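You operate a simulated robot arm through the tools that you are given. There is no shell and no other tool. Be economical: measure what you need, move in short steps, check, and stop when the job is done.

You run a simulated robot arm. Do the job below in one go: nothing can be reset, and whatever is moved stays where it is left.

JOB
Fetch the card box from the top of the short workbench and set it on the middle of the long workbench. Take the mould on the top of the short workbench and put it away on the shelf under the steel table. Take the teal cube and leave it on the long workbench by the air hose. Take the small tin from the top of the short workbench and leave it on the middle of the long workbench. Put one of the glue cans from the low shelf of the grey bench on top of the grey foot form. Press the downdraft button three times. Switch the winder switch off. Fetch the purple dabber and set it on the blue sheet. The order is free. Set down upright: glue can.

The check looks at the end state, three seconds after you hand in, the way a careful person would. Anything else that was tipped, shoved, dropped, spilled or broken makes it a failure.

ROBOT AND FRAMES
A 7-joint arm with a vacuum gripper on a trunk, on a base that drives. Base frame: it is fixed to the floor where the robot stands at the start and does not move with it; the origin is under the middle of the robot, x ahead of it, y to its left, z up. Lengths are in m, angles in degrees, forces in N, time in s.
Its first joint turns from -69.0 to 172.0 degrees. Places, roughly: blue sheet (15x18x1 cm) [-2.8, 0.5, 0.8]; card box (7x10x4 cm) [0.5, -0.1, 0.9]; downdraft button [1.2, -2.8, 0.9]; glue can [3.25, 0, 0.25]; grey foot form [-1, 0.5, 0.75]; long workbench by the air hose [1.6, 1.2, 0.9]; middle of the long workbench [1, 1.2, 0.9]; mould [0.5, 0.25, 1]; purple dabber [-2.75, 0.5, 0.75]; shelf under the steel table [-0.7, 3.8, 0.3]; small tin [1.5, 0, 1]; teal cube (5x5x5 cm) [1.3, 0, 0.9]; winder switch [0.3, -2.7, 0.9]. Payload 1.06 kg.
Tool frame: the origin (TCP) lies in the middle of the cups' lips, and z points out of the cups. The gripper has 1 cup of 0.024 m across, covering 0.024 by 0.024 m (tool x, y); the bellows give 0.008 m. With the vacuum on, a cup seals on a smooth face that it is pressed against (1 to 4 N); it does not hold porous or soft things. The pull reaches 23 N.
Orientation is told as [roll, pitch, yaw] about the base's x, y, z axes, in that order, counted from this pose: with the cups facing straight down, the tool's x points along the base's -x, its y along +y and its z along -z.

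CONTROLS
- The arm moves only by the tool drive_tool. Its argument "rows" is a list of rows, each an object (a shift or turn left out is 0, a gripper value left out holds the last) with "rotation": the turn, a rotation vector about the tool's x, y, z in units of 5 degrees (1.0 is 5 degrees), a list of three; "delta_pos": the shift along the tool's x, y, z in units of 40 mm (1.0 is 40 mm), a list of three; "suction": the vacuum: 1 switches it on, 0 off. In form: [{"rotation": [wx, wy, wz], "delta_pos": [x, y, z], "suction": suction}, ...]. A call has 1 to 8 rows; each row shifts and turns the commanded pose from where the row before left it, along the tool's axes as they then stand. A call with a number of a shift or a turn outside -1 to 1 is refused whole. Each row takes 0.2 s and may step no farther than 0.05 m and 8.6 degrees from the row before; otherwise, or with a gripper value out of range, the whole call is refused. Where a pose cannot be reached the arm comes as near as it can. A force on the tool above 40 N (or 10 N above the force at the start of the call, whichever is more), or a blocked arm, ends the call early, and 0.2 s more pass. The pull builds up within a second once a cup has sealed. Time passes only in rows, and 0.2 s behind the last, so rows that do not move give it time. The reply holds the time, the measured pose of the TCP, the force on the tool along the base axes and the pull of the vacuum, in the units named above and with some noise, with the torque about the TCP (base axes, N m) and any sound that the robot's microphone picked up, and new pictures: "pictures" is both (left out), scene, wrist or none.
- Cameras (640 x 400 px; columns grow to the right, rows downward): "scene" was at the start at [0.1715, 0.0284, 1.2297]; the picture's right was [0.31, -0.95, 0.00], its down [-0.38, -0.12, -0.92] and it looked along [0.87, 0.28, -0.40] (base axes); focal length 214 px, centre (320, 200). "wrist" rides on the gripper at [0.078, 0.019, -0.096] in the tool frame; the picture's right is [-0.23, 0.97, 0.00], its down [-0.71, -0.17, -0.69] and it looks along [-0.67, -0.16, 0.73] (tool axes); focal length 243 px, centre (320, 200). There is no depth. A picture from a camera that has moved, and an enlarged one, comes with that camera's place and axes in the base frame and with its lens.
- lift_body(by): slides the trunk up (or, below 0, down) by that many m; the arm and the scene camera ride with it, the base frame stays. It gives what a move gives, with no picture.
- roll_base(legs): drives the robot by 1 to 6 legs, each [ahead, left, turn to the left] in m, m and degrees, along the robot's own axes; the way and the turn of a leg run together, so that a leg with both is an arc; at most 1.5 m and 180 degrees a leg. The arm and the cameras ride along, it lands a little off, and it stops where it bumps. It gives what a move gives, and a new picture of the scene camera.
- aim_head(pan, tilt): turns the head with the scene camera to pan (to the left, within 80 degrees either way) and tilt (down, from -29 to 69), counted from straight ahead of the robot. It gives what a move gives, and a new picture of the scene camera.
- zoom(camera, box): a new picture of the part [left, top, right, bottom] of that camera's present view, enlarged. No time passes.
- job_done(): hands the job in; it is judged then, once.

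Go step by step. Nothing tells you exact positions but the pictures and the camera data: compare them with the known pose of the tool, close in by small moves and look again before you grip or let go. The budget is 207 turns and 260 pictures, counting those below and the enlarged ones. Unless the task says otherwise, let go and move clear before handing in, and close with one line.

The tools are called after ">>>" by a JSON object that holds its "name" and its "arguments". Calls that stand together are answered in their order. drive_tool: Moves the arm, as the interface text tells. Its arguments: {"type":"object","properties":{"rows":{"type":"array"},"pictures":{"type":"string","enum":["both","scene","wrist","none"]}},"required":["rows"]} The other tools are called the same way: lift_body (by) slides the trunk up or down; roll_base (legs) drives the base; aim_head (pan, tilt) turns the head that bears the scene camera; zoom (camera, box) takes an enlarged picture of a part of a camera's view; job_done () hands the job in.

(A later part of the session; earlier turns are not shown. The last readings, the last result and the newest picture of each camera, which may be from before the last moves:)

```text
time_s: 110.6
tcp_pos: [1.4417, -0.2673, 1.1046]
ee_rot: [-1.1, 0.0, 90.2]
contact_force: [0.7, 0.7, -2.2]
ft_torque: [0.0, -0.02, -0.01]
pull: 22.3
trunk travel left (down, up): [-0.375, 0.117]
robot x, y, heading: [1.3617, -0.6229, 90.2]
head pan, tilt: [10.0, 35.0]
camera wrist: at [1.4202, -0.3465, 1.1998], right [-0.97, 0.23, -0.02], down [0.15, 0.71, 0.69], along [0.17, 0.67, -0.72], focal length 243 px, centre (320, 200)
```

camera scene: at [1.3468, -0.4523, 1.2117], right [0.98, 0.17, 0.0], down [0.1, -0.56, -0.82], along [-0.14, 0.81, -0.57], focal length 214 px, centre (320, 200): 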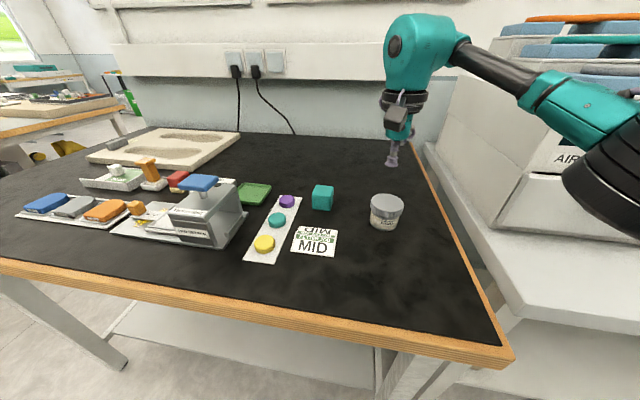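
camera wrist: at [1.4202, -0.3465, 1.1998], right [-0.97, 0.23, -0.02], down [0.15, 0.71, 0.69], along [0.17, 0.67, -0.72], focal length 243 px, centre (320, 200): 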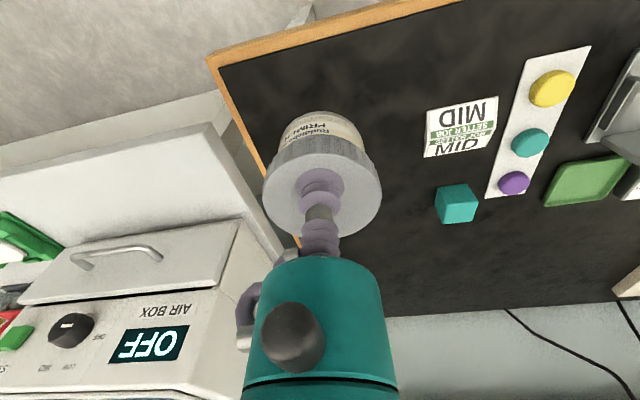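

>>> {"name": "roll_base", "arguments": {"legs": [[-0.12, 0, 0], [0, 1.45, 0], [0, 0.23, 0], [1.3, 0, 0], [1.29, 0, 0], [0, -1.4, 0]]}}

>>> {"name": "roll_base", "arguments": {"legs": [[0, 0, -180]]}}

>>> {"name": "aim_head", "arguments": {"pan": 0, "tilt": 30}}

```text
time_s: 150.8
tcp_pos: [1.1582, 2.2009, 1.104]
ee_rot: [-1.1, 0.0, 90.6]
contact_force: [0.2, 0.0, -0.6]
ft_torque: [-0.04, 0.0, 0.02]
pull: 22.9
trunk travel left (down, up): [-0.375, 0.117]
robot x, y, heading: [1.0808, 1.8443, 90.4]
head pan, tilt: [10.0, 35.0]
camera scene: at [1.0666, 2.0134, 1.2117], right [0.98, 0.18, 0.0], down [0.1, -0.56, -0.82], along [-0.15, 0.81, -0.57], focal length 214 px, centre (320, 200)
```

scene: 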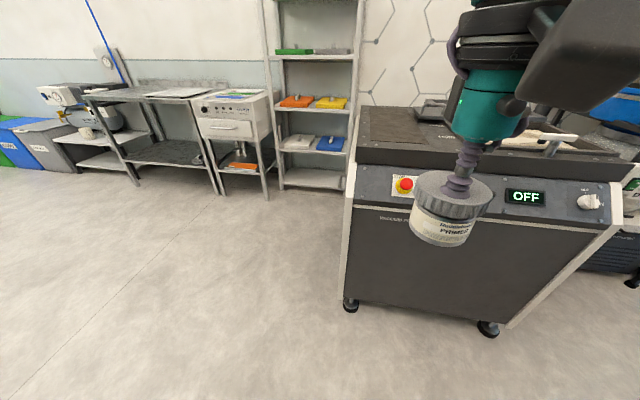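

```text
time_s: 158.5
tcp_pos: [1.0134, 1.4867, 1.1045]
ee_rot: [-1.2, -0.1, -88.3]
contact_force: [-0.3, 0.4, -0.8]
ft_torque: [0.02, 0.01, -0.05]
pull: 23.2
trunk travel left (down, up): [-0.375, 0.117]
robot x, y, heading: [1.0848, 1.845, -88.4]
head pan, tilt: [10.0, 35.0]
camera scene: at [1.1023, 1.6738, 1.2117], right [-0.98, -0.2, 0.0], down [-0.11, 0.56, -0.82], along [0.16, -0.8, -0.57], focal length 214 px, centre (320, 200)
```

scene: 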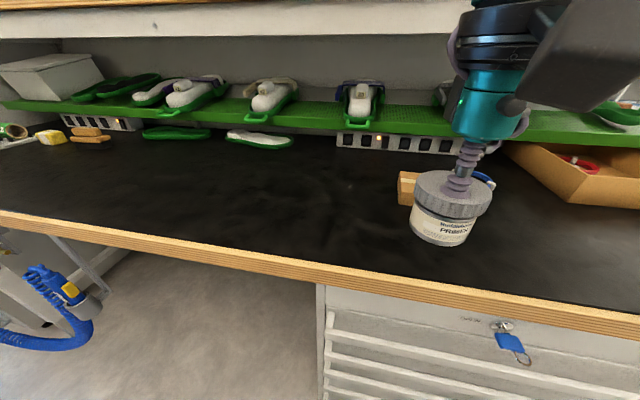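

```text
time_s: 159.2
tcp_pos: [1.0135, 1.4849, 1.1044]
ee_rot: [-1.1, -0.1, -88.3]
contact_force: [0.0, -1.2, 0.2]
ft_torque: [0.03, 0.01, 0.03]
pull: 22.5
trunk travel left (down, up): [-0.375, 0.117]
robot x, y, heading: [1.0826, 1.8441, -88.6]
head pan, tilt: [0.0, 30.0]
camera scene: at [1.0872, 1.6697, 1.2195], right [-1.0, -0.03, 0.0], down [-0.01, 0.5, -0.87], along [0.02, -0.87, -0.5], focal length 214 px, centre (320, 200)
```

scene: 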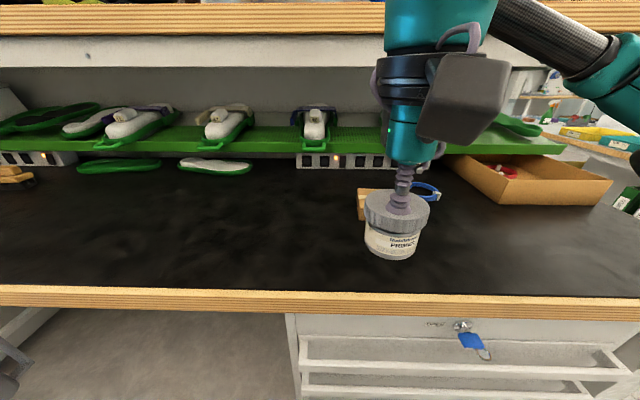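

Air hose hangs at the front, left (x≈2). I carry the tin to about (1.12,1.25), beside the card box.

>>> {"name": "drive_tool", "arguments": {"rows": [{"delta_pos": [-0.9, 0.45, 0]}, {"delta_pos": [-0.9, 0.45, 0]}, {"delta_pos": [-0.9, 0.45, 0]}, {"delta_pos": [-0.9, 0.45, 0]}, {"delta_pos": [-0.9, 0.45, 0.4]}, {"delta_pos": [-0.9, 0.4, 0.6]}, {"delta_pos": [-0.4, 0, 0.6]}]}}

```text
time_s: 160.8
tcp_pos: [1.124, 1.2607, 1.0374]
ee_rot: [-1.1, -0.2, -88.2]
contact_force: [0.2, -0.1, -0.8]
ft_torque: [0.03, -0.04, -0.02]
pull: 23.6
out of reach, approached as far as the arm can: row 7
trunk travel left (down, up): [-0.375, 0.117]
robot x, y, heading: [1.0832, 1.8439, -88.5]
head pan, tilt: [0.0, 30.0]
camera scene: at [1.0866, 1.6694, 1.2195], right [-1.0, -0.03, 0.0], down [-0.01, 0.5, -0.87], along [0.02, -0.87, -0.5], focal length 214 px, centre (320, 200)
camera wrist: at [1.1415, 1.3388, 1.1322], right [0.98, -0.2, -0.02], down [-0.14, -0.71, 0.69], along [-0.15, -0.67, -0.72], focal length 243 px, centre (320, 200)
```

scene: 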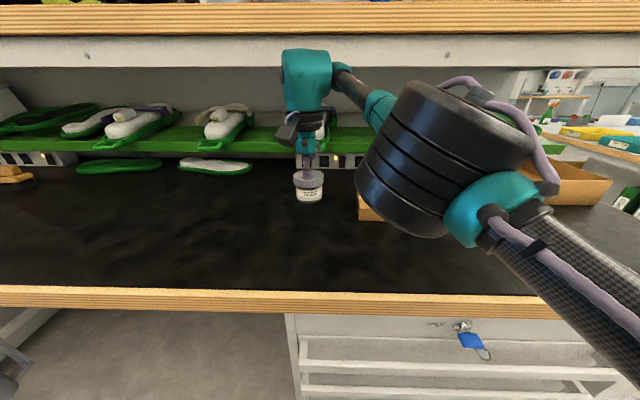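
wrist: 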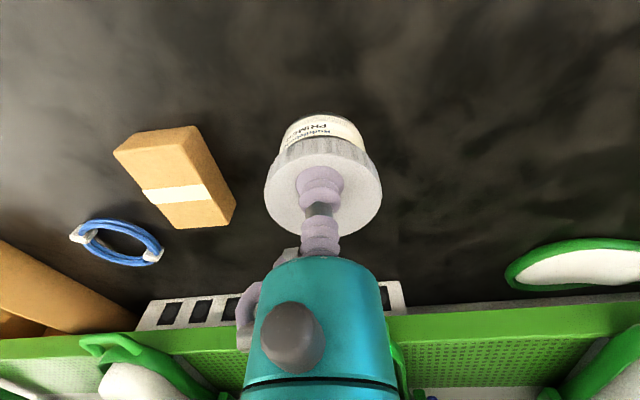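

>>> {"name": "drive_tool", "arguments": {"rows": [{"delta_pos": [0.3, 0, 0.5]}, {"delta_pos": [0, 0, 0.4]}, {"delta_pos": [0, 0, 0.2]}, {"delta_pos": [0, 0, 0.1]}], "pictures": "scene"}}

```text
time_s: 161.8
tcp_pos: [1.122, 1.2725, 0.9894]
ee_rot: [-1.1, 0.1, -88.3]
contact_force: [1.4, -0.4, -1.0]
ft_torque: [0.03, -0.01, 0.03]
pull: 23.1
trunk travel left (down, up): [-0.375, 0.117]
robot x, y, heading: [1.0792, 1.8434, -88.6]
head pan, tilt: [0.0, 30.0]
camera scene: at [1.0871, 1.6696, 1.2195], right [-1.0, -0.03, 0.0], down [-0.01, 0.5, -0.87], along [0.02, -0.87, -0.5], focal length 214 px, centre (320, 200)
```

scene: 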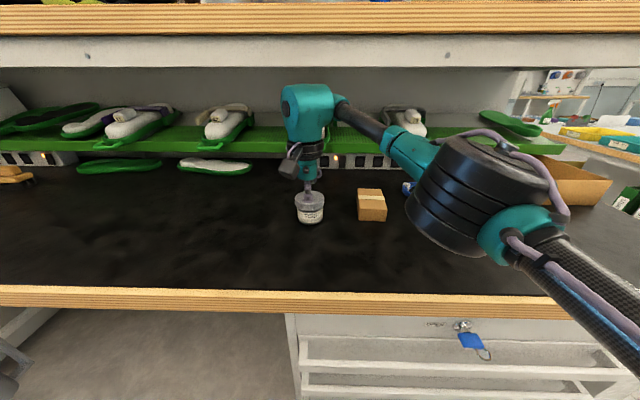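

>>> {"name": "drive_tool", "arguments": {"rows": [{"delta_pos": [0, 0, 0.15]}, {"delta_pos": [0, 0, 0.1]}, {"delta_pos": [0, 0, 0.1]}], "pictures": "none"}}

```text
time_s: 162.6
tcp_pos: [1.1218, 1.2737, 0.9775]
ee_rot: [-1.0, -0.2, -88.5]
contact_force: [-5.0, -2.0, 23.1]
ft_torque: [-0.07, -0.17, -0.01]
pull: 23.0
trunk travel left (down, up): [-0.375, 0.117]
robot x, y, heading: [1.0822, 1.8423, -88.5]
head pan, tilt: [0.0, 30.0]
```

>>> {"name": "drive_tool", "arguments": {"rows": [{"delta_pos": [0, 0, -0.12]}, {"suction": 0}, {}, {}, {"delta_pos": [0, 0, -0.4]}, {"delta_pos": [0.3, 0, -1]}, {"delta_pos": [1, 0, -0.6]}, {"delta_pos": [1, 0, -0.6]}], "pictures": "wrist"}}

>>> {"name": "drive_tool", "arguments": {"rows": [{"delta_pos": [1, -0.3, -0.2]}, {"delta_pos": [1, -0.3, -0.2]}, {"delta_pos": [1, -0.3, 0]}], "pictures": "scene"}}

```text
time_s: 164.4
tcp_pos: [1.1199, 1.3648, 1.0857]
ee_rot: [-1.2, 0.0, -88.3]
contact_force: [0.3, -0.8, 0.0]
ft_torque: [0.0, 0.04, 0.02]
pull: 0.0
trunk travel left (down, up): [-0.375, 0.117]
robot x, y, heading: [1.0821, 1.8428, -88.7]
head pan, tilt: [0.0, 30.0]
camera wrist: at [1.1396, 1.444, 1.1808], right [0.98, -0.21, -0.02], down [-0.14, -0.71, 0.69], along [-0.16, -0.67, -0.72], focal length 243 px, centre (320, 200)
```

wrist: 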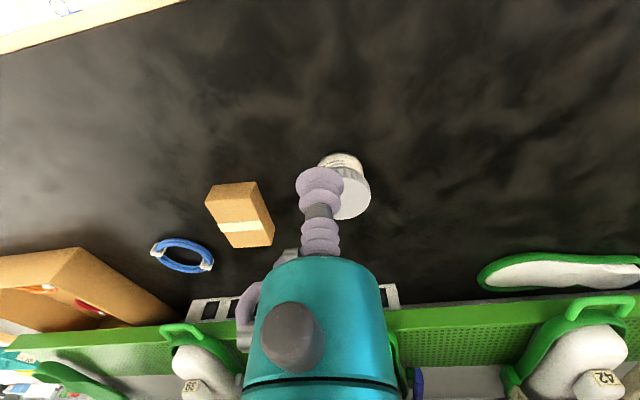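

```text
time_s: 165.2
tcp_pos: [1.0828, 1.4848, 1.1026]
ee_rot: [-1.1, 0.0, -88.5]
contact_force: [-0.2, -0.1, 0.3]
ft_torque: [-0.02, -0.01, 0.03]
pull: 0.1
trunk travel left (down, up): [-0.375, 0.117]
robot x, y, heading: [1.0825, 1.8416, -88.5]
head pan, tilt: [0.0, 30.0]
camera scene: at [1.087, 1.67, 1.2196], right [-1.0, -0.03, 0.0], down [-0.01, 0.5, -0.87], along [0.02, -0.87, -0.5], focal length 214 px, centre (320, 200)
```

scene: 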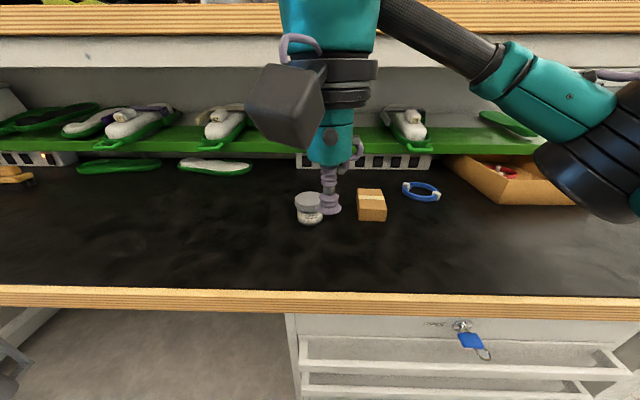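

Tin placed. Drive back to the short bench for the cube.

>>> {"name": "roll_base", "arguments": {"legs": [[0, 0, -1.5], [0, -1.4, 0], [1.3, 0, 0], [1.27, 0, 0], [0, 1.5, 0], [0, 0.1, 180]]}}

>>> {"name": "aim_head", "arguments": {"pan": 0, "tilt": 35}}

```text
time_s: 210.6
tcp_pos: [1.2398, -0.2684, 1.1027]
ee_rot: [-1.2, 0.0, 90.2]
contact_force: [0.4, -0.1, 0.7]
ft_torque: [-0.01, -0.01, 0.0]
pull: 0.0
trunk travel left (down, up): [-0.375, 0.117]
robot x, y, heading: [1.2297, -0.6273, 90.0]
head pan, tilt: [0.0, 30.0]
cut short: leg 6
camera scene: at [1.2318, -0.4543, 1.2195], right [1.0, 0.0, 0.0], down [0.0, -0.5, -0.87], along [0.0, 0.87, -0.5], focal length 214 px, centre (320, 200)
```

scene: 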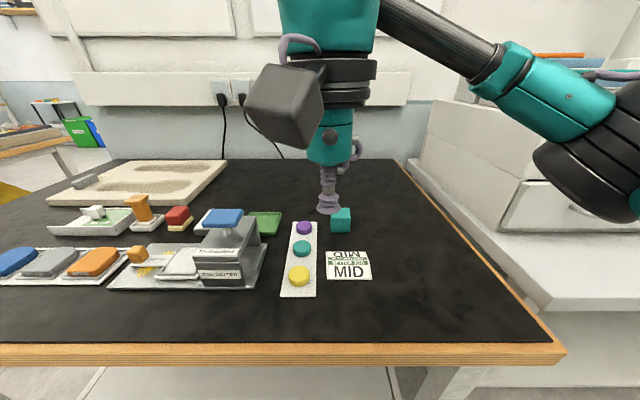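

```text
time_s: 211.3
tcp_pos: [1.2409, -0.2673, 1.1011]
ee_rot: [-1.1, 0.0, 90.1]
contact_force: [-0.3, 0.4, 1.0]
ft_torque: [0.02, 0.0, 0.04]
pull: 0.0
trunk travel left (down, up): [-0.375, 0.117]
robot x, y, heading: [1.2299, -0.6302, 89.9]
head pan, tilt: [0.0, 35.0]
camera scene: at [1.2319, -0.4567, 1.2118], right [1.0, 0.0, 0.0], down [0.0, -0.57, -0.82], along [0.0, 0.82, -0.57], focal length 214 px, centre (320, 200)
```

scene: 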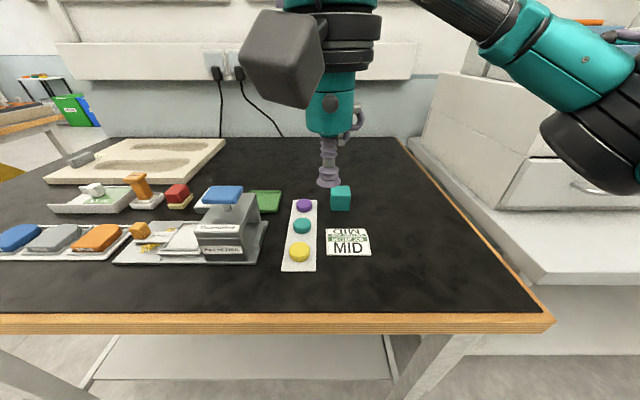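

Cube top centre about (1.281,-0.036). Move above it.

>>> {"name": "drive_tool", "arguments": {"rows": [{"delta_pos": [-1, -0.25, 0.3]}, {"delta_pos": [-1, -0.25, 0.3]}, {"delta_pos": [-1, -0.25, 0.4]}, {"delta_pos": [-1, -0.25, 0.5]}, {"delta_pos": [-1, 0, 0.5]}, {"delta_pos": [-0.7, 0, 0.5], "suction": 1}], "pictures": "wrist"}}

```text
time_s: 212.7
tcp_pos: [1.2835, -0.0401, 1.0028]
ee_rot: [-1.1, 0.0, 90.2]
contact_force: [0.7, -0.2, -0.8]
ft_torque: [0.01, 0.0, 0.0]
pull: 0.0
trunk travel left (down, up): [-0.375, 0.117]
robot x, y, heading: [1.2347, -0.6291, 89.8]
head pan, tilt: [0.0, 35.0]
camera wrist: at [1.2628, -0.1183, 1.0978], right [-0.97, 0.23, -0.02], down [0.16, 0.71, 0.69], along [0.17, 0.67, -0.73], focal length 243 px, centre (320, 200)
```

wrist: 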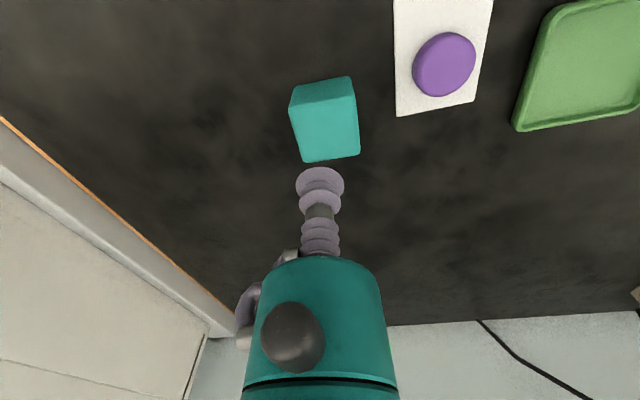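

>>> {"name": "drive_tool", "arguments": {"rows": [{"delta_pos": [0, 0.12, 0.6]}, {"delta_pos": [0, 0, 0.5]}, {"delta_pos": [0, 0, 0.2]}, {"delta_pos": [0, 0, 0.1]}, {"delta_pos": [0, 0, 0.08]}], "pictures": "wrist"}}

```text
time_s: 213.9
tcp_pos: [1.2796, -0.0404, 0.9442]
ee_rot: [-1.2, -0.1, 90.1]
contact_force: [2.4, 0.4, 7.4]
ft_torque: [-0.01, 0.09, -0.02]
pull: 22.4
trunk travel left (down, up): [-0.375, 0.117]
robot x, y, heading: [1.2298, -0.6273, 89.9]
head pan, tilt: [0.0, 35.0]
camera wrist: at [1.2588, -0.1191, 1.0398], right [-0.97, 0.23, -0.02], down [0.16, 0.71, 0.69], along [0.17, 0.67, -0.72], focal length 243 px, centre (320, 200)
```

wrist: 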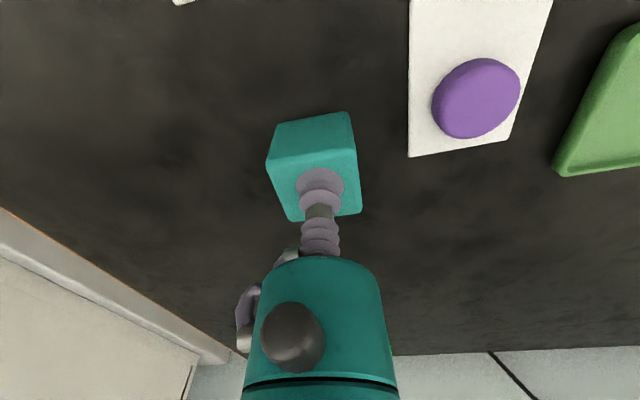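

Sealed on the cube. Lift while retracting.

>>> {"name": "drive_tool", "arguments": {"rows": [{"delta_pos": [0, 0, -0.6]}, {"delta_pos": [0.3, 0, -1]}, {"delta_pos": [0.7, 0, -0.9]}, {"delta_pos": [1, 0, -0.7]}, {"delta_pos": [1, 0, -0.6]}, {"delta_pos": [1, 0, 0]}, {"delta_pos": [1, 0, 0]}, {"delta_pos": [0.9, 0, 0]}], "pictures": "scene"}}

```text
time_s: 215.7
tcp_pos: [1.2772, -0.2771, 1.0936]
ee_rot: [-1.2, 0.0, 90.1]
contact_force: [0.1, -0.1, 0.2]
ft_torque: [-0.02, 0.02, 0.01]
pull: 22.9
trunk travel left (down, up): [-0.375, 0.117]
robot x, y, heading: [1.2336, -0.6295, 89.8]
head pan, tilt: [0.0, 35.0]
camera scene: at [1.2318, -0.4569, 1.2118], right [1.0, 0.0, 0.0], down [0.0, -0.57, -0.82], along [0.0, 0.82, -0.57], focal length 214 px, centre (320, 200)
```

scene: 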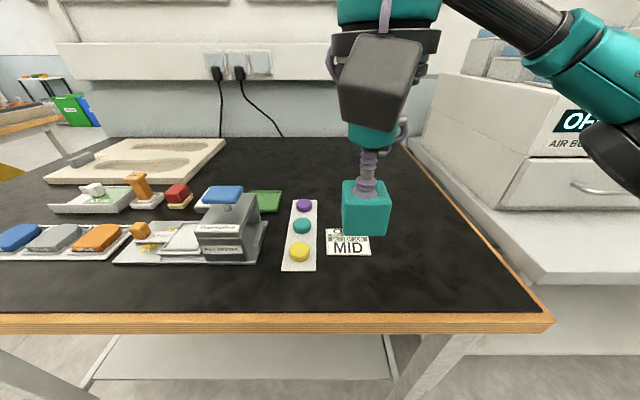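

>>> {"name": "roll_base", "arguments": {"legs": [[-0.11, 0, 0], [0, 1.5, 0], [0, 0.06, 0], [1.3, 0, 0], [1.29, 0, 0], [0, -1.4, 0]]}}

>>> {"name": "roll_base", "arguments": {"legs": [[0, -0.52, 0], [0, 0, 180]]}}

>>> {"name": "aim_head", "arguments": {"pan": 35, "tilt": 35}}

```text
time_s: 254.8
tcp_pos: [1.1712, 2.1938, 1.0936]
ee_rot: [-1.1, 0.0, 89.0]
contact_force: [0.3, -0.1, -0.6]
ft_torque: [0.02, 0.03, -0.01]
pull: 22.8
trunk travel left (down, up): [-0.375, 0.117]
robot x, y, heading: [1.1174, 1.8414, 88.9]
head pan, tilt: [0.0, 35.0]
camera scene: at [1.1228, 2.0139, 1.2117], right [1.0, -0.02, 0.0], down [-0.01, -0.57, -0.82], along [0.02, 0.82, -0.57], focal length 214 px, centre (320, 200)
```

scene: 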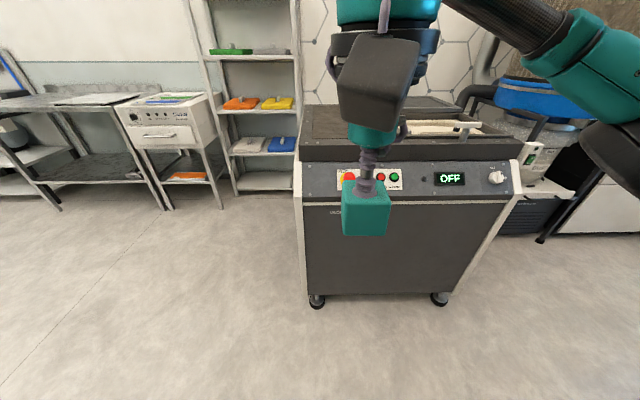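

```text
time_s: 267.2
tcp_pos: [1.5855, 1.4797, 1.0947]
ee_rot: [-1.1, -0.1, -91.0]
contact_force: [0.0, 0.4, 0.3]
ft_torque: [0.03, -0.01, 0.0]
pull: 22.8
trunk travel left (down, up): [-0.375, 0.117]
robot x, y, heading: [1.6356, 1.8324, -91.5]
head pan, tilt: [0.0, 35.0]
camera scene: at [1.6338, 1.6595, 1.2117], right [-1.0, 0.02, 0.0], down [0.01, 0.57, -0.82], along [-0.02, -0.82, -0.57], focal length 214 px, centre (320, 200)
```

scene: 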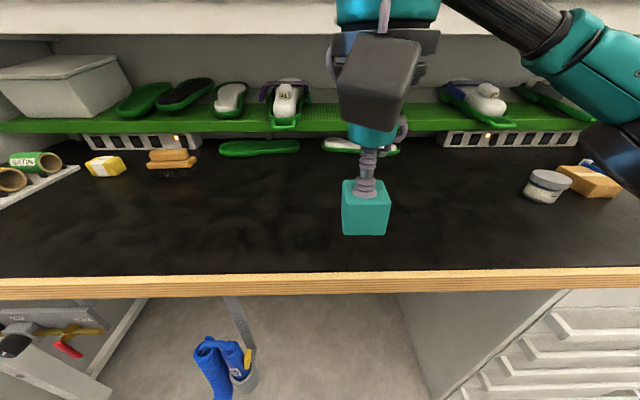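

```text
time_s: 268.2
tcp_pos: [1.5846, 1.4791, 1.094]
ee_rot: [-1.1, -0.1, -91.0]
contact_force: [0.4, -0.5, -0.2]
ft_torque: [0.02, 0.02, 0.02]
pull: 22.6
trunk travel left (down, up): [-0.375, 0.117]
robot x, y, heading: [1.6363, 1.8291, -91.1]
head pan, tilt: [35.0, 35.0]
camera scene: at [1.6845, 1.6742, 1.2117], right [-0.83, -0.55, 0.0], down [-0.32, 0.48, -0.82], along [0.45, -0.68, -0.57], focal length 214 px, centre (320, 200)
```

scene: 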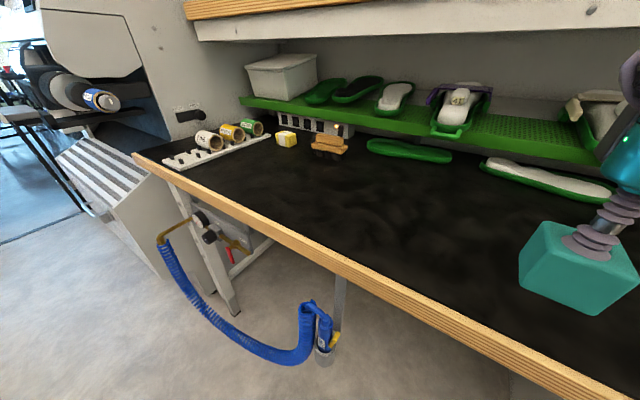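

The hose hangs in front around x 1.75–2.1. I set the cube at about (1.65,1.25).

>>> {"name": "drive_tool", "arguments": {"rows": [{"delta_pos": [-0.9, 0.3, 0]}, {"delta_pos": [-0.9, 0.3, 0.1]}, {"delta_pos": [-0.9, 0.3, 0.3]}, {"delta_pos": [-0.9, 0.3, 0.5]}, {"delta_pos": [-0.9, 0.3, 0.6]}, {"delta_pos": [-0.9, 0.2, 0.6]}], "pictures": "scene"}}

>>> {"name": "drive_tool", "arguments": {"rows": [{"delta_pos": [0, 0, 0.6]}, {"delta_pos": [0, 0, 0.3]}, {"delta_pos": [0, 0, 0.15]}, {"delta_pos": [0, 0, 0.1]}], "pictures": "none"}}

```text
time_s: 269.6
tcp_pos: [1.6484, 1.2623, 1.0079]
ee_rot: [-1.2, -0.1, -90.9]
contact_force: [0.7, -0.4, -0.3]
ft_torque: [0.0, 0.02, 0.02]
pull: 22.5
trunk travel left (down, up): [-0.375, 0.117]
robot x, y, heading: [1.64, 1.8307, -91.1]
head pan, tilt: [35.0, 35.0]
camera scene: at [1.685, 1.6741, 1.2117], right [-0.83, -0.56, 0.0], down [-0.32, 0.48, -0.82], along [0.45, -0.68, -0.57], focal length 214 px, centre (320, 200)
```

scene: 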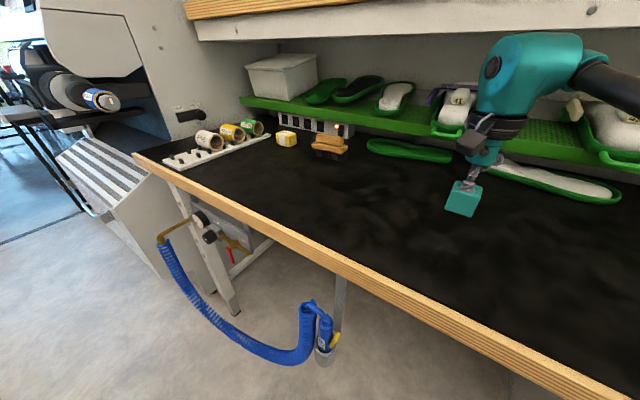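

```text
time_s: 270.6
tcp_pos: [1.6464, 1.263, 0.965]
ee_rot: [-0.9, -0.3, -91.1]
contact_force: [-1.8, -4.8, 28.3]
ft_torque: [0.04, -0.15, -0.05]
pull: 23.2
trunk travel left (down, up): [-0.375, 0.117]
robot x, y, heading: [1.638, 1.8311, -91.2]
head pan, tilt: [35.0, 35.0]
```

>>> {"name": "drive_tool", "arguments": {"rows": [{"delta_pos": [0, 0, -0.12]}, {"suction": 0}, {}, {}, {"delta_pos": [0, 0, -0.4]}, {"delta_pos": [0.3, 0, -1]}, {"delta_pos": [1, 0, -0.6]}, {"delta_pos": [1, 0, -0.6]}], "pictures": "scene"}}

>>> {"name": "drive_tool", "arguments": {"rows": [{"delta_pos": [1, 0, -0.2]}, {"delta_pos": [1, 0, -0.2]}, {"delta_pos": [1, 0, 0]}], "pictures": "none"}}

```text
time_s: 272.4
tcp_pos: [1.6502, 1.3538, 1.0722]
ee_rot: [-1.2, 0.0, -91.0]
contact_force: [0.3, 0.6, 0.4]
ft_torque: [0.04, -0.03, -0.03]
pull: 0.1
trunk travel left (down, up): [-0.375, 0.117]
robot x, y, heading: [1.6392, 1.8352, -91.4]
head pan, tilt: [35.0, 35.0]
camera scene: at [1.6846, 1.6747, 1.2118], right [-0.83, -0.56, 0.0], down [-0.32, 0.48, -0.82], along [0.46, -0.68, -0.57], focal length 214 px, centre (320, 200)
```

scene: 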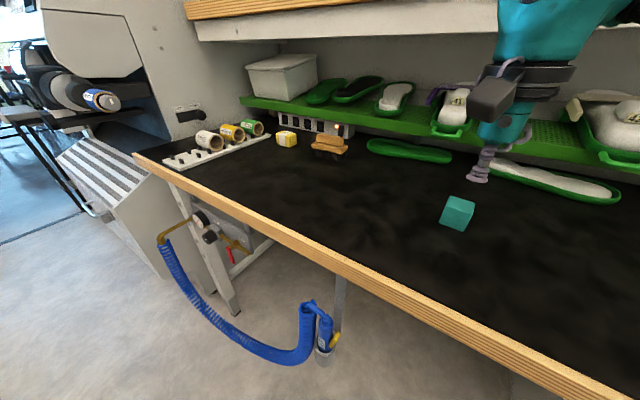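

```text
time_s: 273.2
tcp_pos: [1.652, 1.4737, 1.0877]
ee_rot: [-1.2, 0.0, -91.0]
contact_force: [0.0, -0.6, 0.3]
ft_torque: [-0.03, -0.02, -0.01]
pull: 0.1
trunk travel left (down, up): [-0.375, 0.117]
robot x, y, heading: [1.636, 1.8348, -91.5]
head pan, tilt: [35.0, 35.0]
```

Cube placed. Now I go via the steel table to scout its lower shelf and test low reach in free space.

>>> {"name": "roll_base", "arguments": {"legs": [[0, -1.4, 0], [0, -0.6, 0], [-0.3, 0, 0], [0, 0, 180]]}}

>>> {"name": "aim_head", "arguments": {"pan": 0, "tilt": 20}}

>>> {"name": "zoom", "arguments": {"camera": "scene", "box": [140, 60, 460, 260]}}

```text
time_s: 299.9
tcp_pos: [-0.3663, 2.5197, 1.0881]
ee_rot: [-1.0, 0.1, 89.8]
contact_force: [0.5, -0.2, -0.3]
ft_torque: [-0.01, 0.01, 0.02]
pull: 0.0
trunk travel left (down, up): [-0.375, 0.117]
robot x, y, heading: [-0.3445, 2.1621, 89.6]
head pan, tilt: [35.0, 35.0]
camera scene: at [-0.3942, 2.3185, 1.2117], right [0.82, 0.57, 0.0], down [0.33, -0.47, -0.82], along [-0.46, 0.67, -0.57], focal length 214 px, centre (320, 200)
```

scene: 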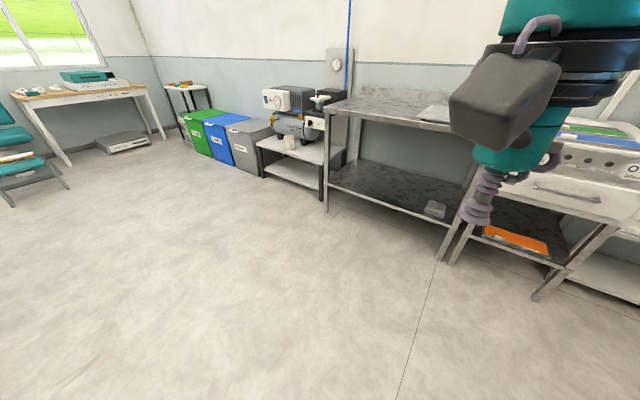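

```text
time_s: 300.9
tcp_pos: [-0.3649, 2.5186, 1.0883]
ee_rot: [-1.1, 0.0, 89.8]
contact_force: [0.6, -0.4, 0.2]
ft_torque: [-0.02, 0.01, 0.01]
pull: 0.1
trunk travel left (down, up): [-0.375, 0.117]
robot x, y, heading: [-0.3437, 2.1651, 89.5]
head pan, tilt: [0.0, 20.0]
camera scene: at [-0.3436, 2.3391, 1.2356], right [1.0, -0.01, 0.0], down [0.0, -0.34, -0.94], along [0.01, 0.94, -0.34], focal length 214 px, centre (320, 200)
```

scene: 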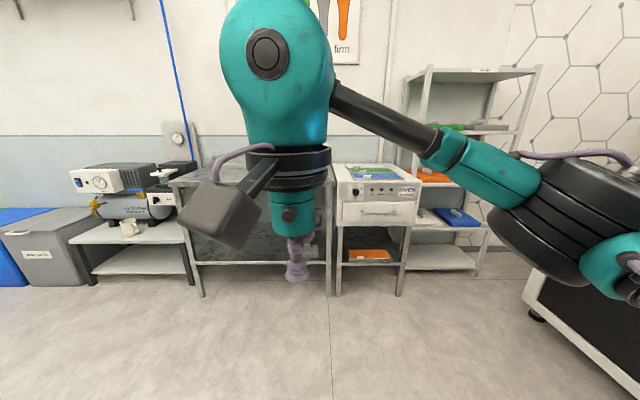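

```text
2.00 times, centred on (300, 160) of scene
camera zoom: at [-0.3436, 2.3391, 1.2356], right [1.0, -0.01, 0.0], down [0.0, -0.34, -0.94], along [0.01, 0.94, -0.34], focal length 429 px, centre (360, 280)
```

zoom: 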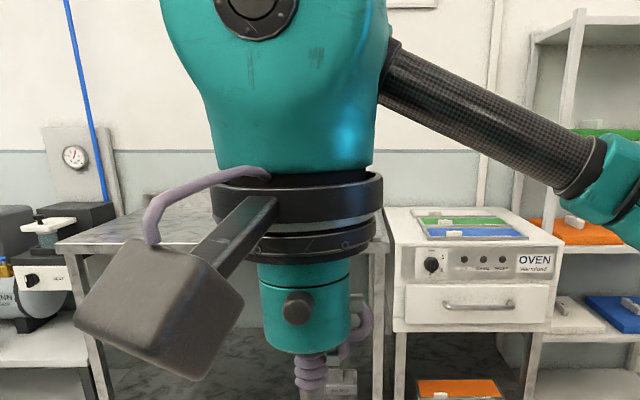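

Steel table: front y≈3.6, x −1.25..−0.25, shelf z≈0.31, clearance to ≈0.86. A small object lies at the shelf's right end. I test low reach here in free space.

>>> {"name": "lift_body", "arguments": {"by": -0.37}}

>>> {"name": "drive_tool", "arguments": {"rows": [{"delta_pos": [-1, 0, 0.6]}, {"delta_pos": [-1, 0, 0.6]}, {"delta_pos": [-1, 0, 0.6]}, {"delta_pos": [-0.5, 0, 1]}, {"delta_pos": [0, 0, 1]}, {"delta_pos": [0, 0, 1]}, {"delta_pos": [0, 0, 1]}, {"delta_pos": [0, 0, 1]}], "pictures": "none"}}

>>> {"name": "drive_tool", "arguments": {"rows": [{"delta_pos": [0, 0, 1]}, {"delta_pos": [0, 0, 1]}], "pictures": "scene"}}

```text
time_s: 303.7
tcp_pos: [-0.3652, 2.526, 0.7628]
ee_rot: [-1.3, 0.3, 88.7]
contact_force: [4.6, 10.3, -3.2]
ft_torque: [-0.81, 0.43, 0.31]
pull: 0.0
trunk travel left (down, up): [-0.052, 0.44]
robot x, y, heading: [-0.3442, 2.1622, 89.4]
head pan, tilt: [0.0, 20.0]
stopped: the force on the tool passed its limit at 53 N (the readings are from after the stop); the commanded pose is now the measured one
```

```text
time_s: 305.5
tcp_pos: [-0.3569, 2.6648, 0.4893]
ee_rot: [-1.2, 0.2, 88.8]
contact_force: [0.1, 0.7, 0.3]
ft_torque: [0.01, -0.01, -0.01]
pull: 0.1
trunk travel left (down, up): [-0.052, 0.44]
robot x, y, heading: [-0.3455, 2.1663, 89.5]
head pan, tilt: [0.0, 20.0]
```

```text
time_s: 306.1
tcp_pos: [-0.3529, 2.6625, 0.4099]
ee_rot: [-1.2, 0.2, 88.8]
contact_force: [0.0, -0.8, 1.2]
ft_torque: [0.0, 0.0, -0.06]
pull: 0.1
trunk travel left (down, up): [-0.052, 0.44]
robot x, y, heading: [-0.3457, 2.1617, 89.3]
head pan, tilt: [0.0, 20.0]
camera scene: at [-0.3428, 2.4348, 0.8949], right [1.0, -0.01, 0.0], down [0.0, -0.34, -0.94], along [0.01, 0.94, -0.34], focal length 214 px, centre (320, 200)
```

scene: 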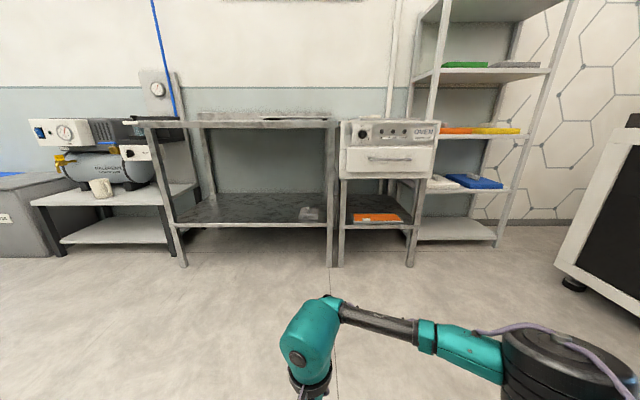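

Low reach works well (z≈0.41 at 0.5 m forward). I restore the arm and trunk, then go for the mould.

>>> {"name": "drive_tool", "arguments": {"rows": [{"delta_pos": [0, 0, -1]}, {"delta_pos": [0, 0, -1]}, {"delta_pos": [0, 0, -1]}, {"delta_pos": [0, 0, -1]}, {"delta_pos": [0, 0, -1]}, {"delta_pos": [0, 0, -1]}, {"delta_pos": [0.3, 0, -1]}, {"delta_pos": [0.3, 0, -0.5]}], "pictures": "none"}}

>>> {"name": "lift_body", "arguments": {"by": 0.323}}

```text
time_s: 307.9
tcp_pos: [-0.3605, 2.6397, 0.7124]
ee_rot: [-1.2, 0.4, 88.7]
contact_force: [-0.3, -0.3, 0.0]
ft_torque: [0.02, -0.01, 0.02]
pull: 0.1
trunk travel left (down, up): [-0.052, 0.44]
robot x, y, heading: [-0.3436, 2.1618, 89.5]
head pan, tilt: [0.0, 20.0]
```

```text
time_s: 311.1
tcp_pos: [-0.361, 2.6404, 1.0327]
ee_rot: [-1.1, 0.3, 88.9]
contact_force: [0.3, 0.4, 0.9]
ft_torque: [0.0, -0.04, -0.03]
pull: 0.1
trunk travel left (down, up): [-0.375, 0.117]
robot x, y, heading: [-0.3446, 2.1654, 89.7]
head pan, tilt: [0.0, 20.0]
```

>>> {"name": "roll_base", "arguments": {"legs": [[0, 0, -89.7], [0, -1.4, 0], [0, -0.62, 0], [0.3, 0, 0]]}}

>>> {"name": "aim_head", "arguments": {"pan": 0, "tilt": 45}}

```text
time_s: 334.4
tcp_pos: [0.4265, 0.1805, 1.0328]
ee_rot: [-1.2, 0.3, -0.6]
contact_force: [1.0, -0.1, 0.1]
ft_torque: [0.0, 0.01, 0.01]
pull: 0.2
trunk travel left (down, up): [-0.375, 0.117]
robot x, y, heading: [-0.0531, 0.1586, -0.0]
head pan, tilt: [0.0, 20.0]
camera scene: at [0.1253, 0.1596, 1.2359], right [0.0, -1.0, 0.0], down [-0.34, 0.0, -0.94], along [0.94, 0.0, -0.34], focal length 214 px, centre (320, 200)
```

scene: 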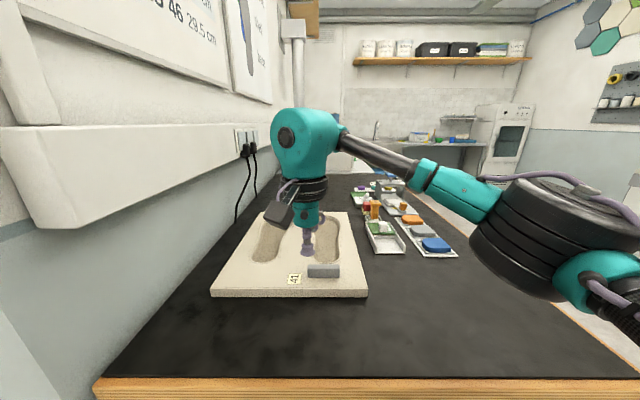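

```text
time_s: 335.2
tcp_pos: [0.4261, 0.1801, 1.0345]
ee_rot: [-1.2, 0.2, -0.6]
contact_force: [0.9, -0.5, -0.7]
ft_torque: [-0.01, 0.02, 0.01]
pull: 0.0
trunk travel left (down, up): [-0.375, 0.117]
robot x, y, heading: [-0.0511, 0.161, 0.3]
head pan, tilt: [0.0, 45.0]
camera scene: at [0.1131, 0.1596, 1.1974], right [0.0, -1.0, 0.0], down [-0.71, 0.0, -0.71], along [0.71, 0.0, -0.71], focal length 214 px, centre (320, 200)
```

scene: 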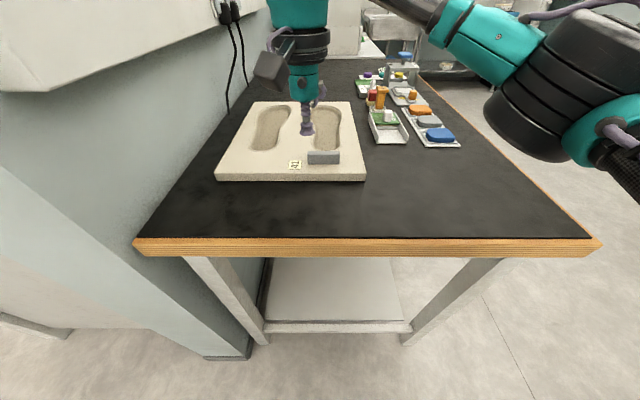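

The slab spans x≈0.47–0.86, y≈0.06–0.385, centre (0.665,0.22). I go a bit closer with the trunk up and inspect the grey block with the wrist camera.

>>> {"name": "lift_body", "arguments": {"by": 0.1}}

>>> {"name": "roll_base", "arguments": {"legs": [[0.09, 0, 0]]}}

>>> {"name": "drive_tool", "arguments": {"rows": [{"delta_pos": [-0.5, 0.3, 0.9]}, {"delta_pos": [-0.5, 0.3, 0.9]}]}}

```text
time_s: 336.6
tcp_pos: [0.4271, 0.1807, 1.1336]
ee_rot: [-1.3, 0.2, -0.7]
contact_force: [1.0, -0.1, 0.0]
ft_torque: [0.01, 0.01, 0.06]
pull: 0.1
trunk travel left (down, up): [-0.475, 0.017]
robot x, y, heading: [-0.0508, 0.1587, 0.3]
head pan, tilt: [0.0, 45.0]
```

```text
time_s: 337.7
tcp_pos: [0.5162, 0.18, 1.1335]
ee_rot: [-1.2, 0.3, -0.6]
contact_force: [-0.6, -0.2, 0.0]
ft_torque: [-0.07, 0.04, -0.03]
pull: 0.1
trunk travel left (down, up): [-0.475, 0.017]
robot x, y, heading: [0.0346, 0.1596, 0.1]
head pan, tilt: [0.0, 45.0]
camera scene: at [0.1401, 0.1596, 1.3116], right [0.0, -1.0, 0.0], down [-0.71, 0.0, -0.71], along [0.71, 0.0, -0.71], focal length 214 px, centre (320, 200)
```

scene: 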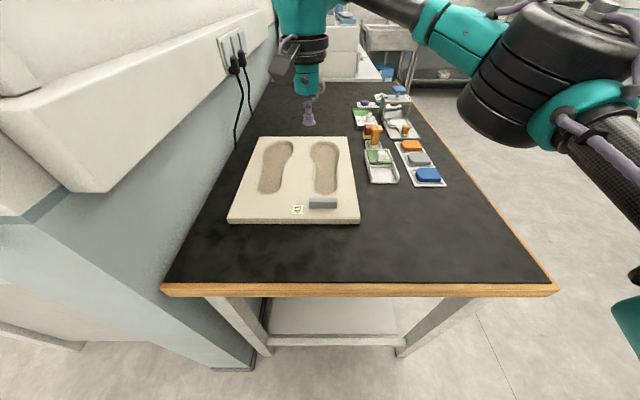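

```text
time_s: 338.3
tcp_pos: [0.5549, 0.2023, 1.0622]
ee_rot: [-1.2, 0.3, -0.6]
contact_force: [-0.4, 0.2, 0.3]
ft_torque: [-0.01, -0.01, 0.02]
pull: 0.1
trunk travel left (down, up): [-0.475, 0.017]
robot x, y, heading: [0.0366, 0.1574, 0.1]
head pan, tilt: [0.0, 45.0]
camera scene: at [0.1392, 0.1599, 1.3117], right [0.0, -1.0, 0.0], down [-0.71, 0.0, -0.71], along [0.71, 0.0, -0.71], focal length 214 px, centre (320, 200)
camera wrist: at [0.4782, 0.224, 1.1568], right [0.25, 0.97, -0.02], down [0.71, -0.16, 0.69], along [0.66, -0.18, -0.73], focal length 243 px, centre (320, 200)
```

scene: 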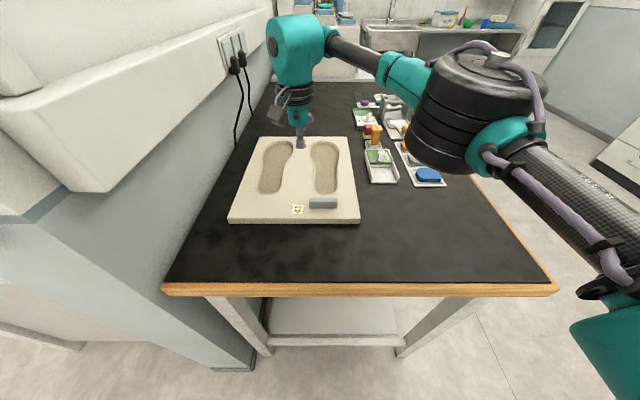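
wrist: 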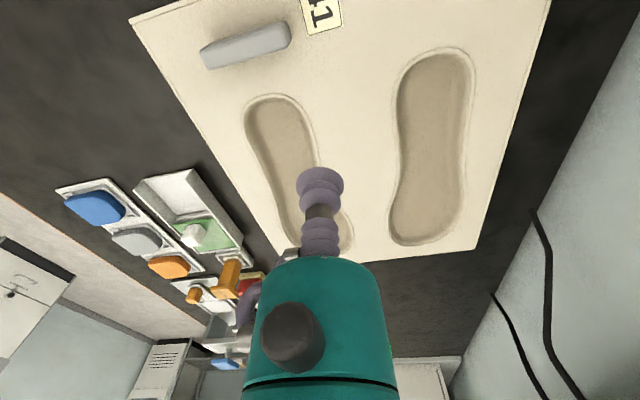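

Aim for the flat strip between the prints at the slab centre (0.66,0.217).

>>> {"name": "drive_tool", "arguments": {"rows": [{"delta_pos": [-0.7, 0.1, 0.6]}, {"delta_pos": [-0.7, 0.1, 0.6]}, {"delta_pos": [-0.7, 0.1, 0.6]}, {"delta_pos": [-0.55, 0.08, 0.5]}]}}

```text
time_s: 339.3
tcp_pos: [0.5838, 0.2067, 0.9733]
ee_rot: [-1.3, 0.2, -0.6]
contact_force: [0.4, 0.2, -0.3]
ft_torque: [0.02, 0.01, -0.03]
pull: 0.1
out of reach, approached as far as the arm can: row 2, 3, 4
trunk travel left (down, up): [-0.475, 0.017]
robot x, y, heading: [0.039, 0.155, 0.0]
head pan, tilt: [0.0, 45.0]
camera scene: at [0.1391, 0.1594, 1.3117], right [0.0, -1.0, 0.0], down [-0.71, 0.0, -0.71], along [0.71, 0.0, -0.71], focal length 214 px, centre (320, 200)
camera wrist: at [0.5057, 0.228, 1.0684], right [0.25, 0.97, -0.02], down [0.71, -0.16, 0.69], along [0.66, -0.18, -0.73], focal length 243 px, centre (320, 200)
```

scene: 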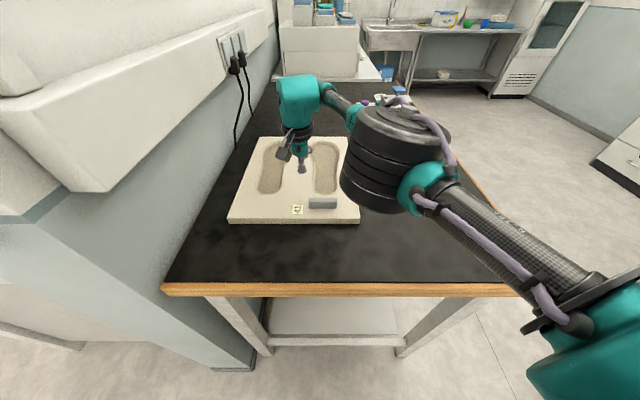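
wrist: 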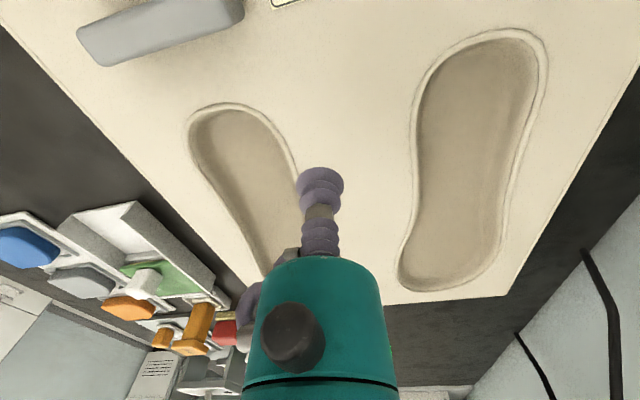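

Reach is best with TCP at mid height relative to the trunk, so I raise the arm, lower the trunk and try again.

>>> {"name": "drive_tool", "arguments": {"rows": [{"delta_pos": [1, 0, -0.6]}, {"delta_pos": [1, 0, -0.7]}, {"delta_pos": [1, 0, -0.8]}, {"delta_pos": [1, 0, -0.8]}, {"delta_pos": [0, 0, -1]}, {"delta_pos": [0, 0, -1]}], "pictures": "none"}}

```text
refused: row 3 steps farther than a row can; nothing moved
```

>>> {"name": "drive_tool", "arguments": {"rows": [{"delta_pos": [0.9, 0, -0.6]}, {"delta_pos": [0.9, 0, -0.6]}, {"delta_pos": [0.9, 0, -0.6]}, {"delta_pos": [0.9, 0, -0.7]}, {"delta_pos": [0, 0, -1]}, {"delta_pos": [0, 0, -1]}, {"delta_pos": [0, 0, -0.5]}], "pictures": "none"}}

```text
time_s: 340.9
tcp_pos: [0.4406, 0.2126, 1.1741]
ee_rot: [-1.2, 0.1, -0.7]
contact_force: [0.4, -0.4, -0.1]
ft_torque: [-0.01, 0.02, -0.04]
pull: 0.0
trunk travel left (down, up): [-0.475, 0.017]
robot x, y, heading: [0.0397, 0.1605, 0.1]
head pan, tilt: [0.0, 45.0]
```

>>> {"name": "lift_body", "arguments": {"by": -0.17}}

>>> {"name": "roll_base", "arguments": {"legs": [[0.035, 0, 0]]}}

>>> {"name": "drive_tool", "arguments": {"rows": [{"delta_pos": [-0.9, 0, 0]}, {"delta_pos": [-0.9, 0, 0]}, {"delta_pos": [-0.9, 0.1, 0]}, {"delta_pos": [-0.7, 0, 0.3]}, {"delta_pos": [-0.4, 0, 0.3]}]}}

```text
time_s: 342.8
tcp_pos: [0.4396, 0.2123, 1.0032]
ee_rot: [-1.2, 0.2, -0.6]
contact_force: [-0.4, -0.1, 0.6]
ft_torque: [-0.04, -0.03, -0.03]
pull: 0.0
trunk travel left (down, up): [-0.305, 0.187]
robot x, y, heading: [0.038, 0.1592, 0.1]
head pan, tilt: [0.0, 45.0]
```

```text
time_s: 343.6
tcp_pos: [0.4756, 0.2132, 1.0022]
ee_rot: [-1.2, 0.2, -0.6]
contact_force: [-0.2, 0.0, 0.0]
ft_torque: [0.0, 0.03, 0.01]
pull: 0.1
trunk travel left (down, up): [-0.305, 0.187]
robot x, y, heading: [0.0711, 0.1621, 0.3]
head pan, tilt: [0.0, 45.0]
camera scene: at [0.254, 0.1598, 1.1265], right [0.0, -1.0, 0.0], down [-0.71, 0.0, -0.71], along [0.71, 0.0, -0.71], focal length 214 px, centre (320, 200)
```

scene: 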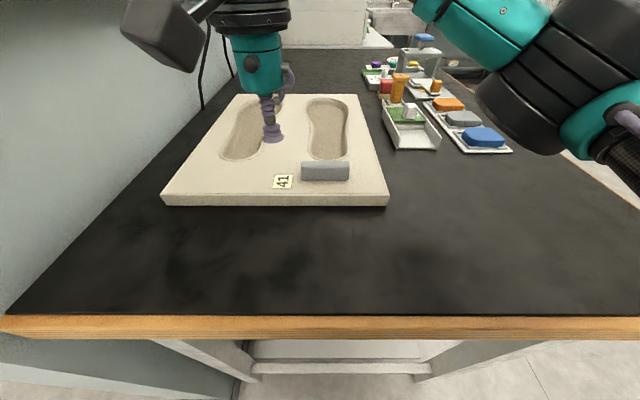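

```text
time_s: 344.9
tcp_pos: [0.6265, 0.2157, 0.9804]
ee_rot: [-1.2, 0.2, -0.6]
contact_force: [-0.2, -0.1, -0.2]
ft_torque: [0.01, 0.0, 0.04]
pull: 0.1
trunk travel left (down, up): [-0.305, 0.187]
robot x, y, heading: [0.0703, 0.1573, -0.1]
head pan, tilt: [0.0, 45.0]
camera scene: at [0.2536, 0.1599, 1.1265], right [0.0, -1.0, 0.0], down [-0.71, 0.0, -0.71], along [0.71, 0.0, -0.71], focal length 214 px, centre (320, 200)
camera wrist: at [0.5495, 0.2364, 1.0743], right [0.25, 0.97, -0.02], down [0.71, -0.16, 0.69], along [0.66, -0.18, -0.73], focal length 243 px, centre (320, 200)
```

scene: 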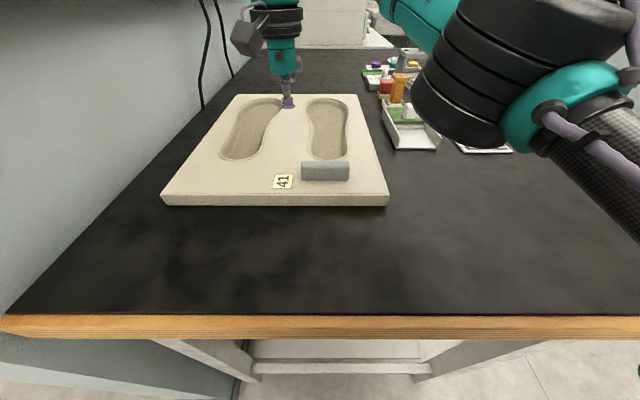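
wrist: 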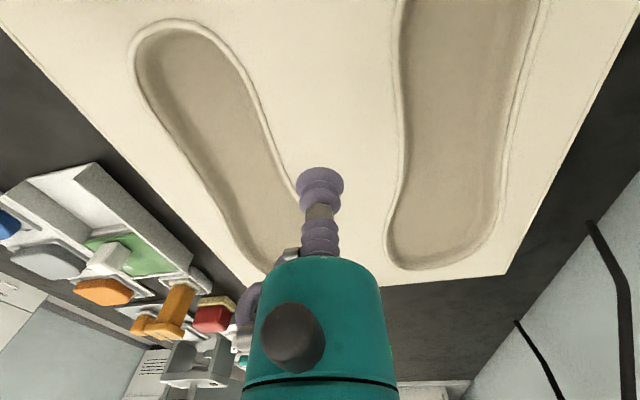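

The touchdown point lies in the flat strip. Advance a little and lower onto it.

>>> {"name": "drive_tool", "arguments": {"rows": [{"delta_pos": [-0.6, 0.1, 0.3], "suction": 1}, {"delta_pos": [0, 0, 0.6]}, {"delta_pos": [0, 0, 0.3]}, {"delta_pos": [0, 0, 0.1]}], "pictures": "wrist"}}

```text
time_s: 345.9
tcp_pos: [0.6497, 0.2175, 0.9267]
ee_rot: [-1.2, 0.2, -0.6]
contact_force: [-0.2, 0.6, 1.1]
ft_torque: [-0.02, 0.01, 0.0]
pull: 0.0
trunk travel left (down, up): [-0.305, 0.187]
robot x, y, heading: [0.0709, 0.1563, -0.1]
head pan, tilt: [0.0, 45.0]
camera wrist: at [0.573, 0.2387, 1.0221], right [0.25, 0.97, -0.02], down [0.71, -0.16, 0.69], along [0.66, -0.18, -0.73], focal length 243 px, centre (320, 200)
```

wrist: 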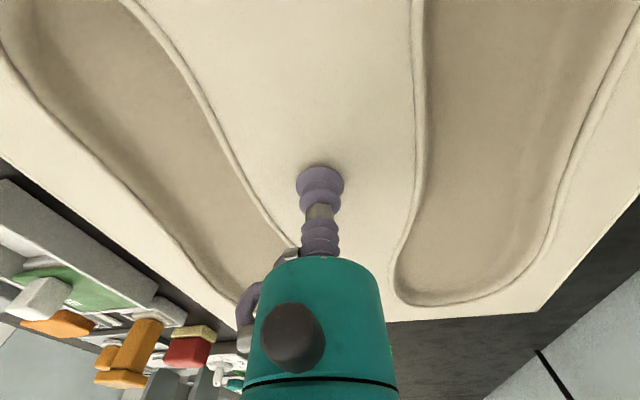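

>>> {"name": "drive_tool", "arguments": {"rows": [{"delta_pos": [0, 0, 0.1]}, {"delta_pos": [0, 0, 0.08]}, {}, {}], "pictures": "none"}}

```text
time_s: 346.9
tcp_pos: [0.6497, 0.2162, 0.9207]
ee_rot: [-1.2, 0.2, -0.7]
contact_force: [6.3, 0.8, 16.1]
ft_torque: [0.11, -0.01, 0.04]
pull: 22.7
trunk travel left (down, up): [-0.305, 0.187]
robot x, y, heading: [0.072, 0.1612, 0.2]
head pan, tilt: [0.0, 45.0]
```

Sealed on the slab. I lift it just a little and check torque and whether the grey block rides along.

>>> {"name": "drive_tool", "arguments": {"rows": [{"delta_pos": [0, 0, -0.2]}, {"delta_pos": [0, 0, -0.3]}, {"delta_pos": [0, 0, -0.4]}, {}], "pictures": "scene"}}

```text
time_s: 347.9
tcp_pos: [0.6509, 0.2175, 0.955]
ee_rot: [-1.2, 0.2, -0.6]
contact_force: [-0.3, -0.4, -2.2]
ft_torque: [0.03, -0.09, 0.04]
pull: 22.4
trunk travel left (down, up): [-0.305, 0.187]
robot x, y, heading: [0.0703, 0.1607, -0.1]
head pan, tilt: [0.0, 45.0]
camera scene: at [0.2537, 0.1598, 1.1265], right [0.0, -1.0, 0.0], down [-0.71, 0.0, -0.71], along [0.71, 0.0, -0.71], focal length 214 px, centre (320, 200)
```

scene: 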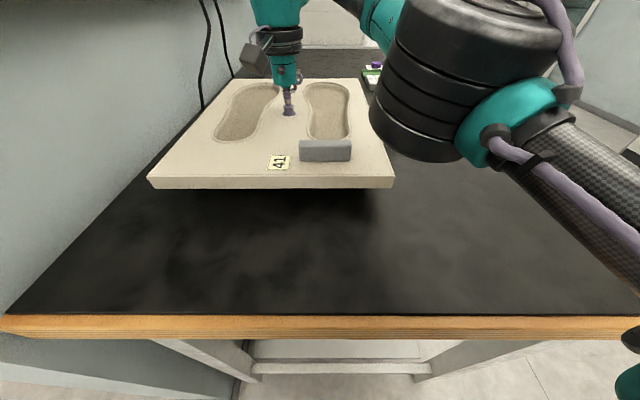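

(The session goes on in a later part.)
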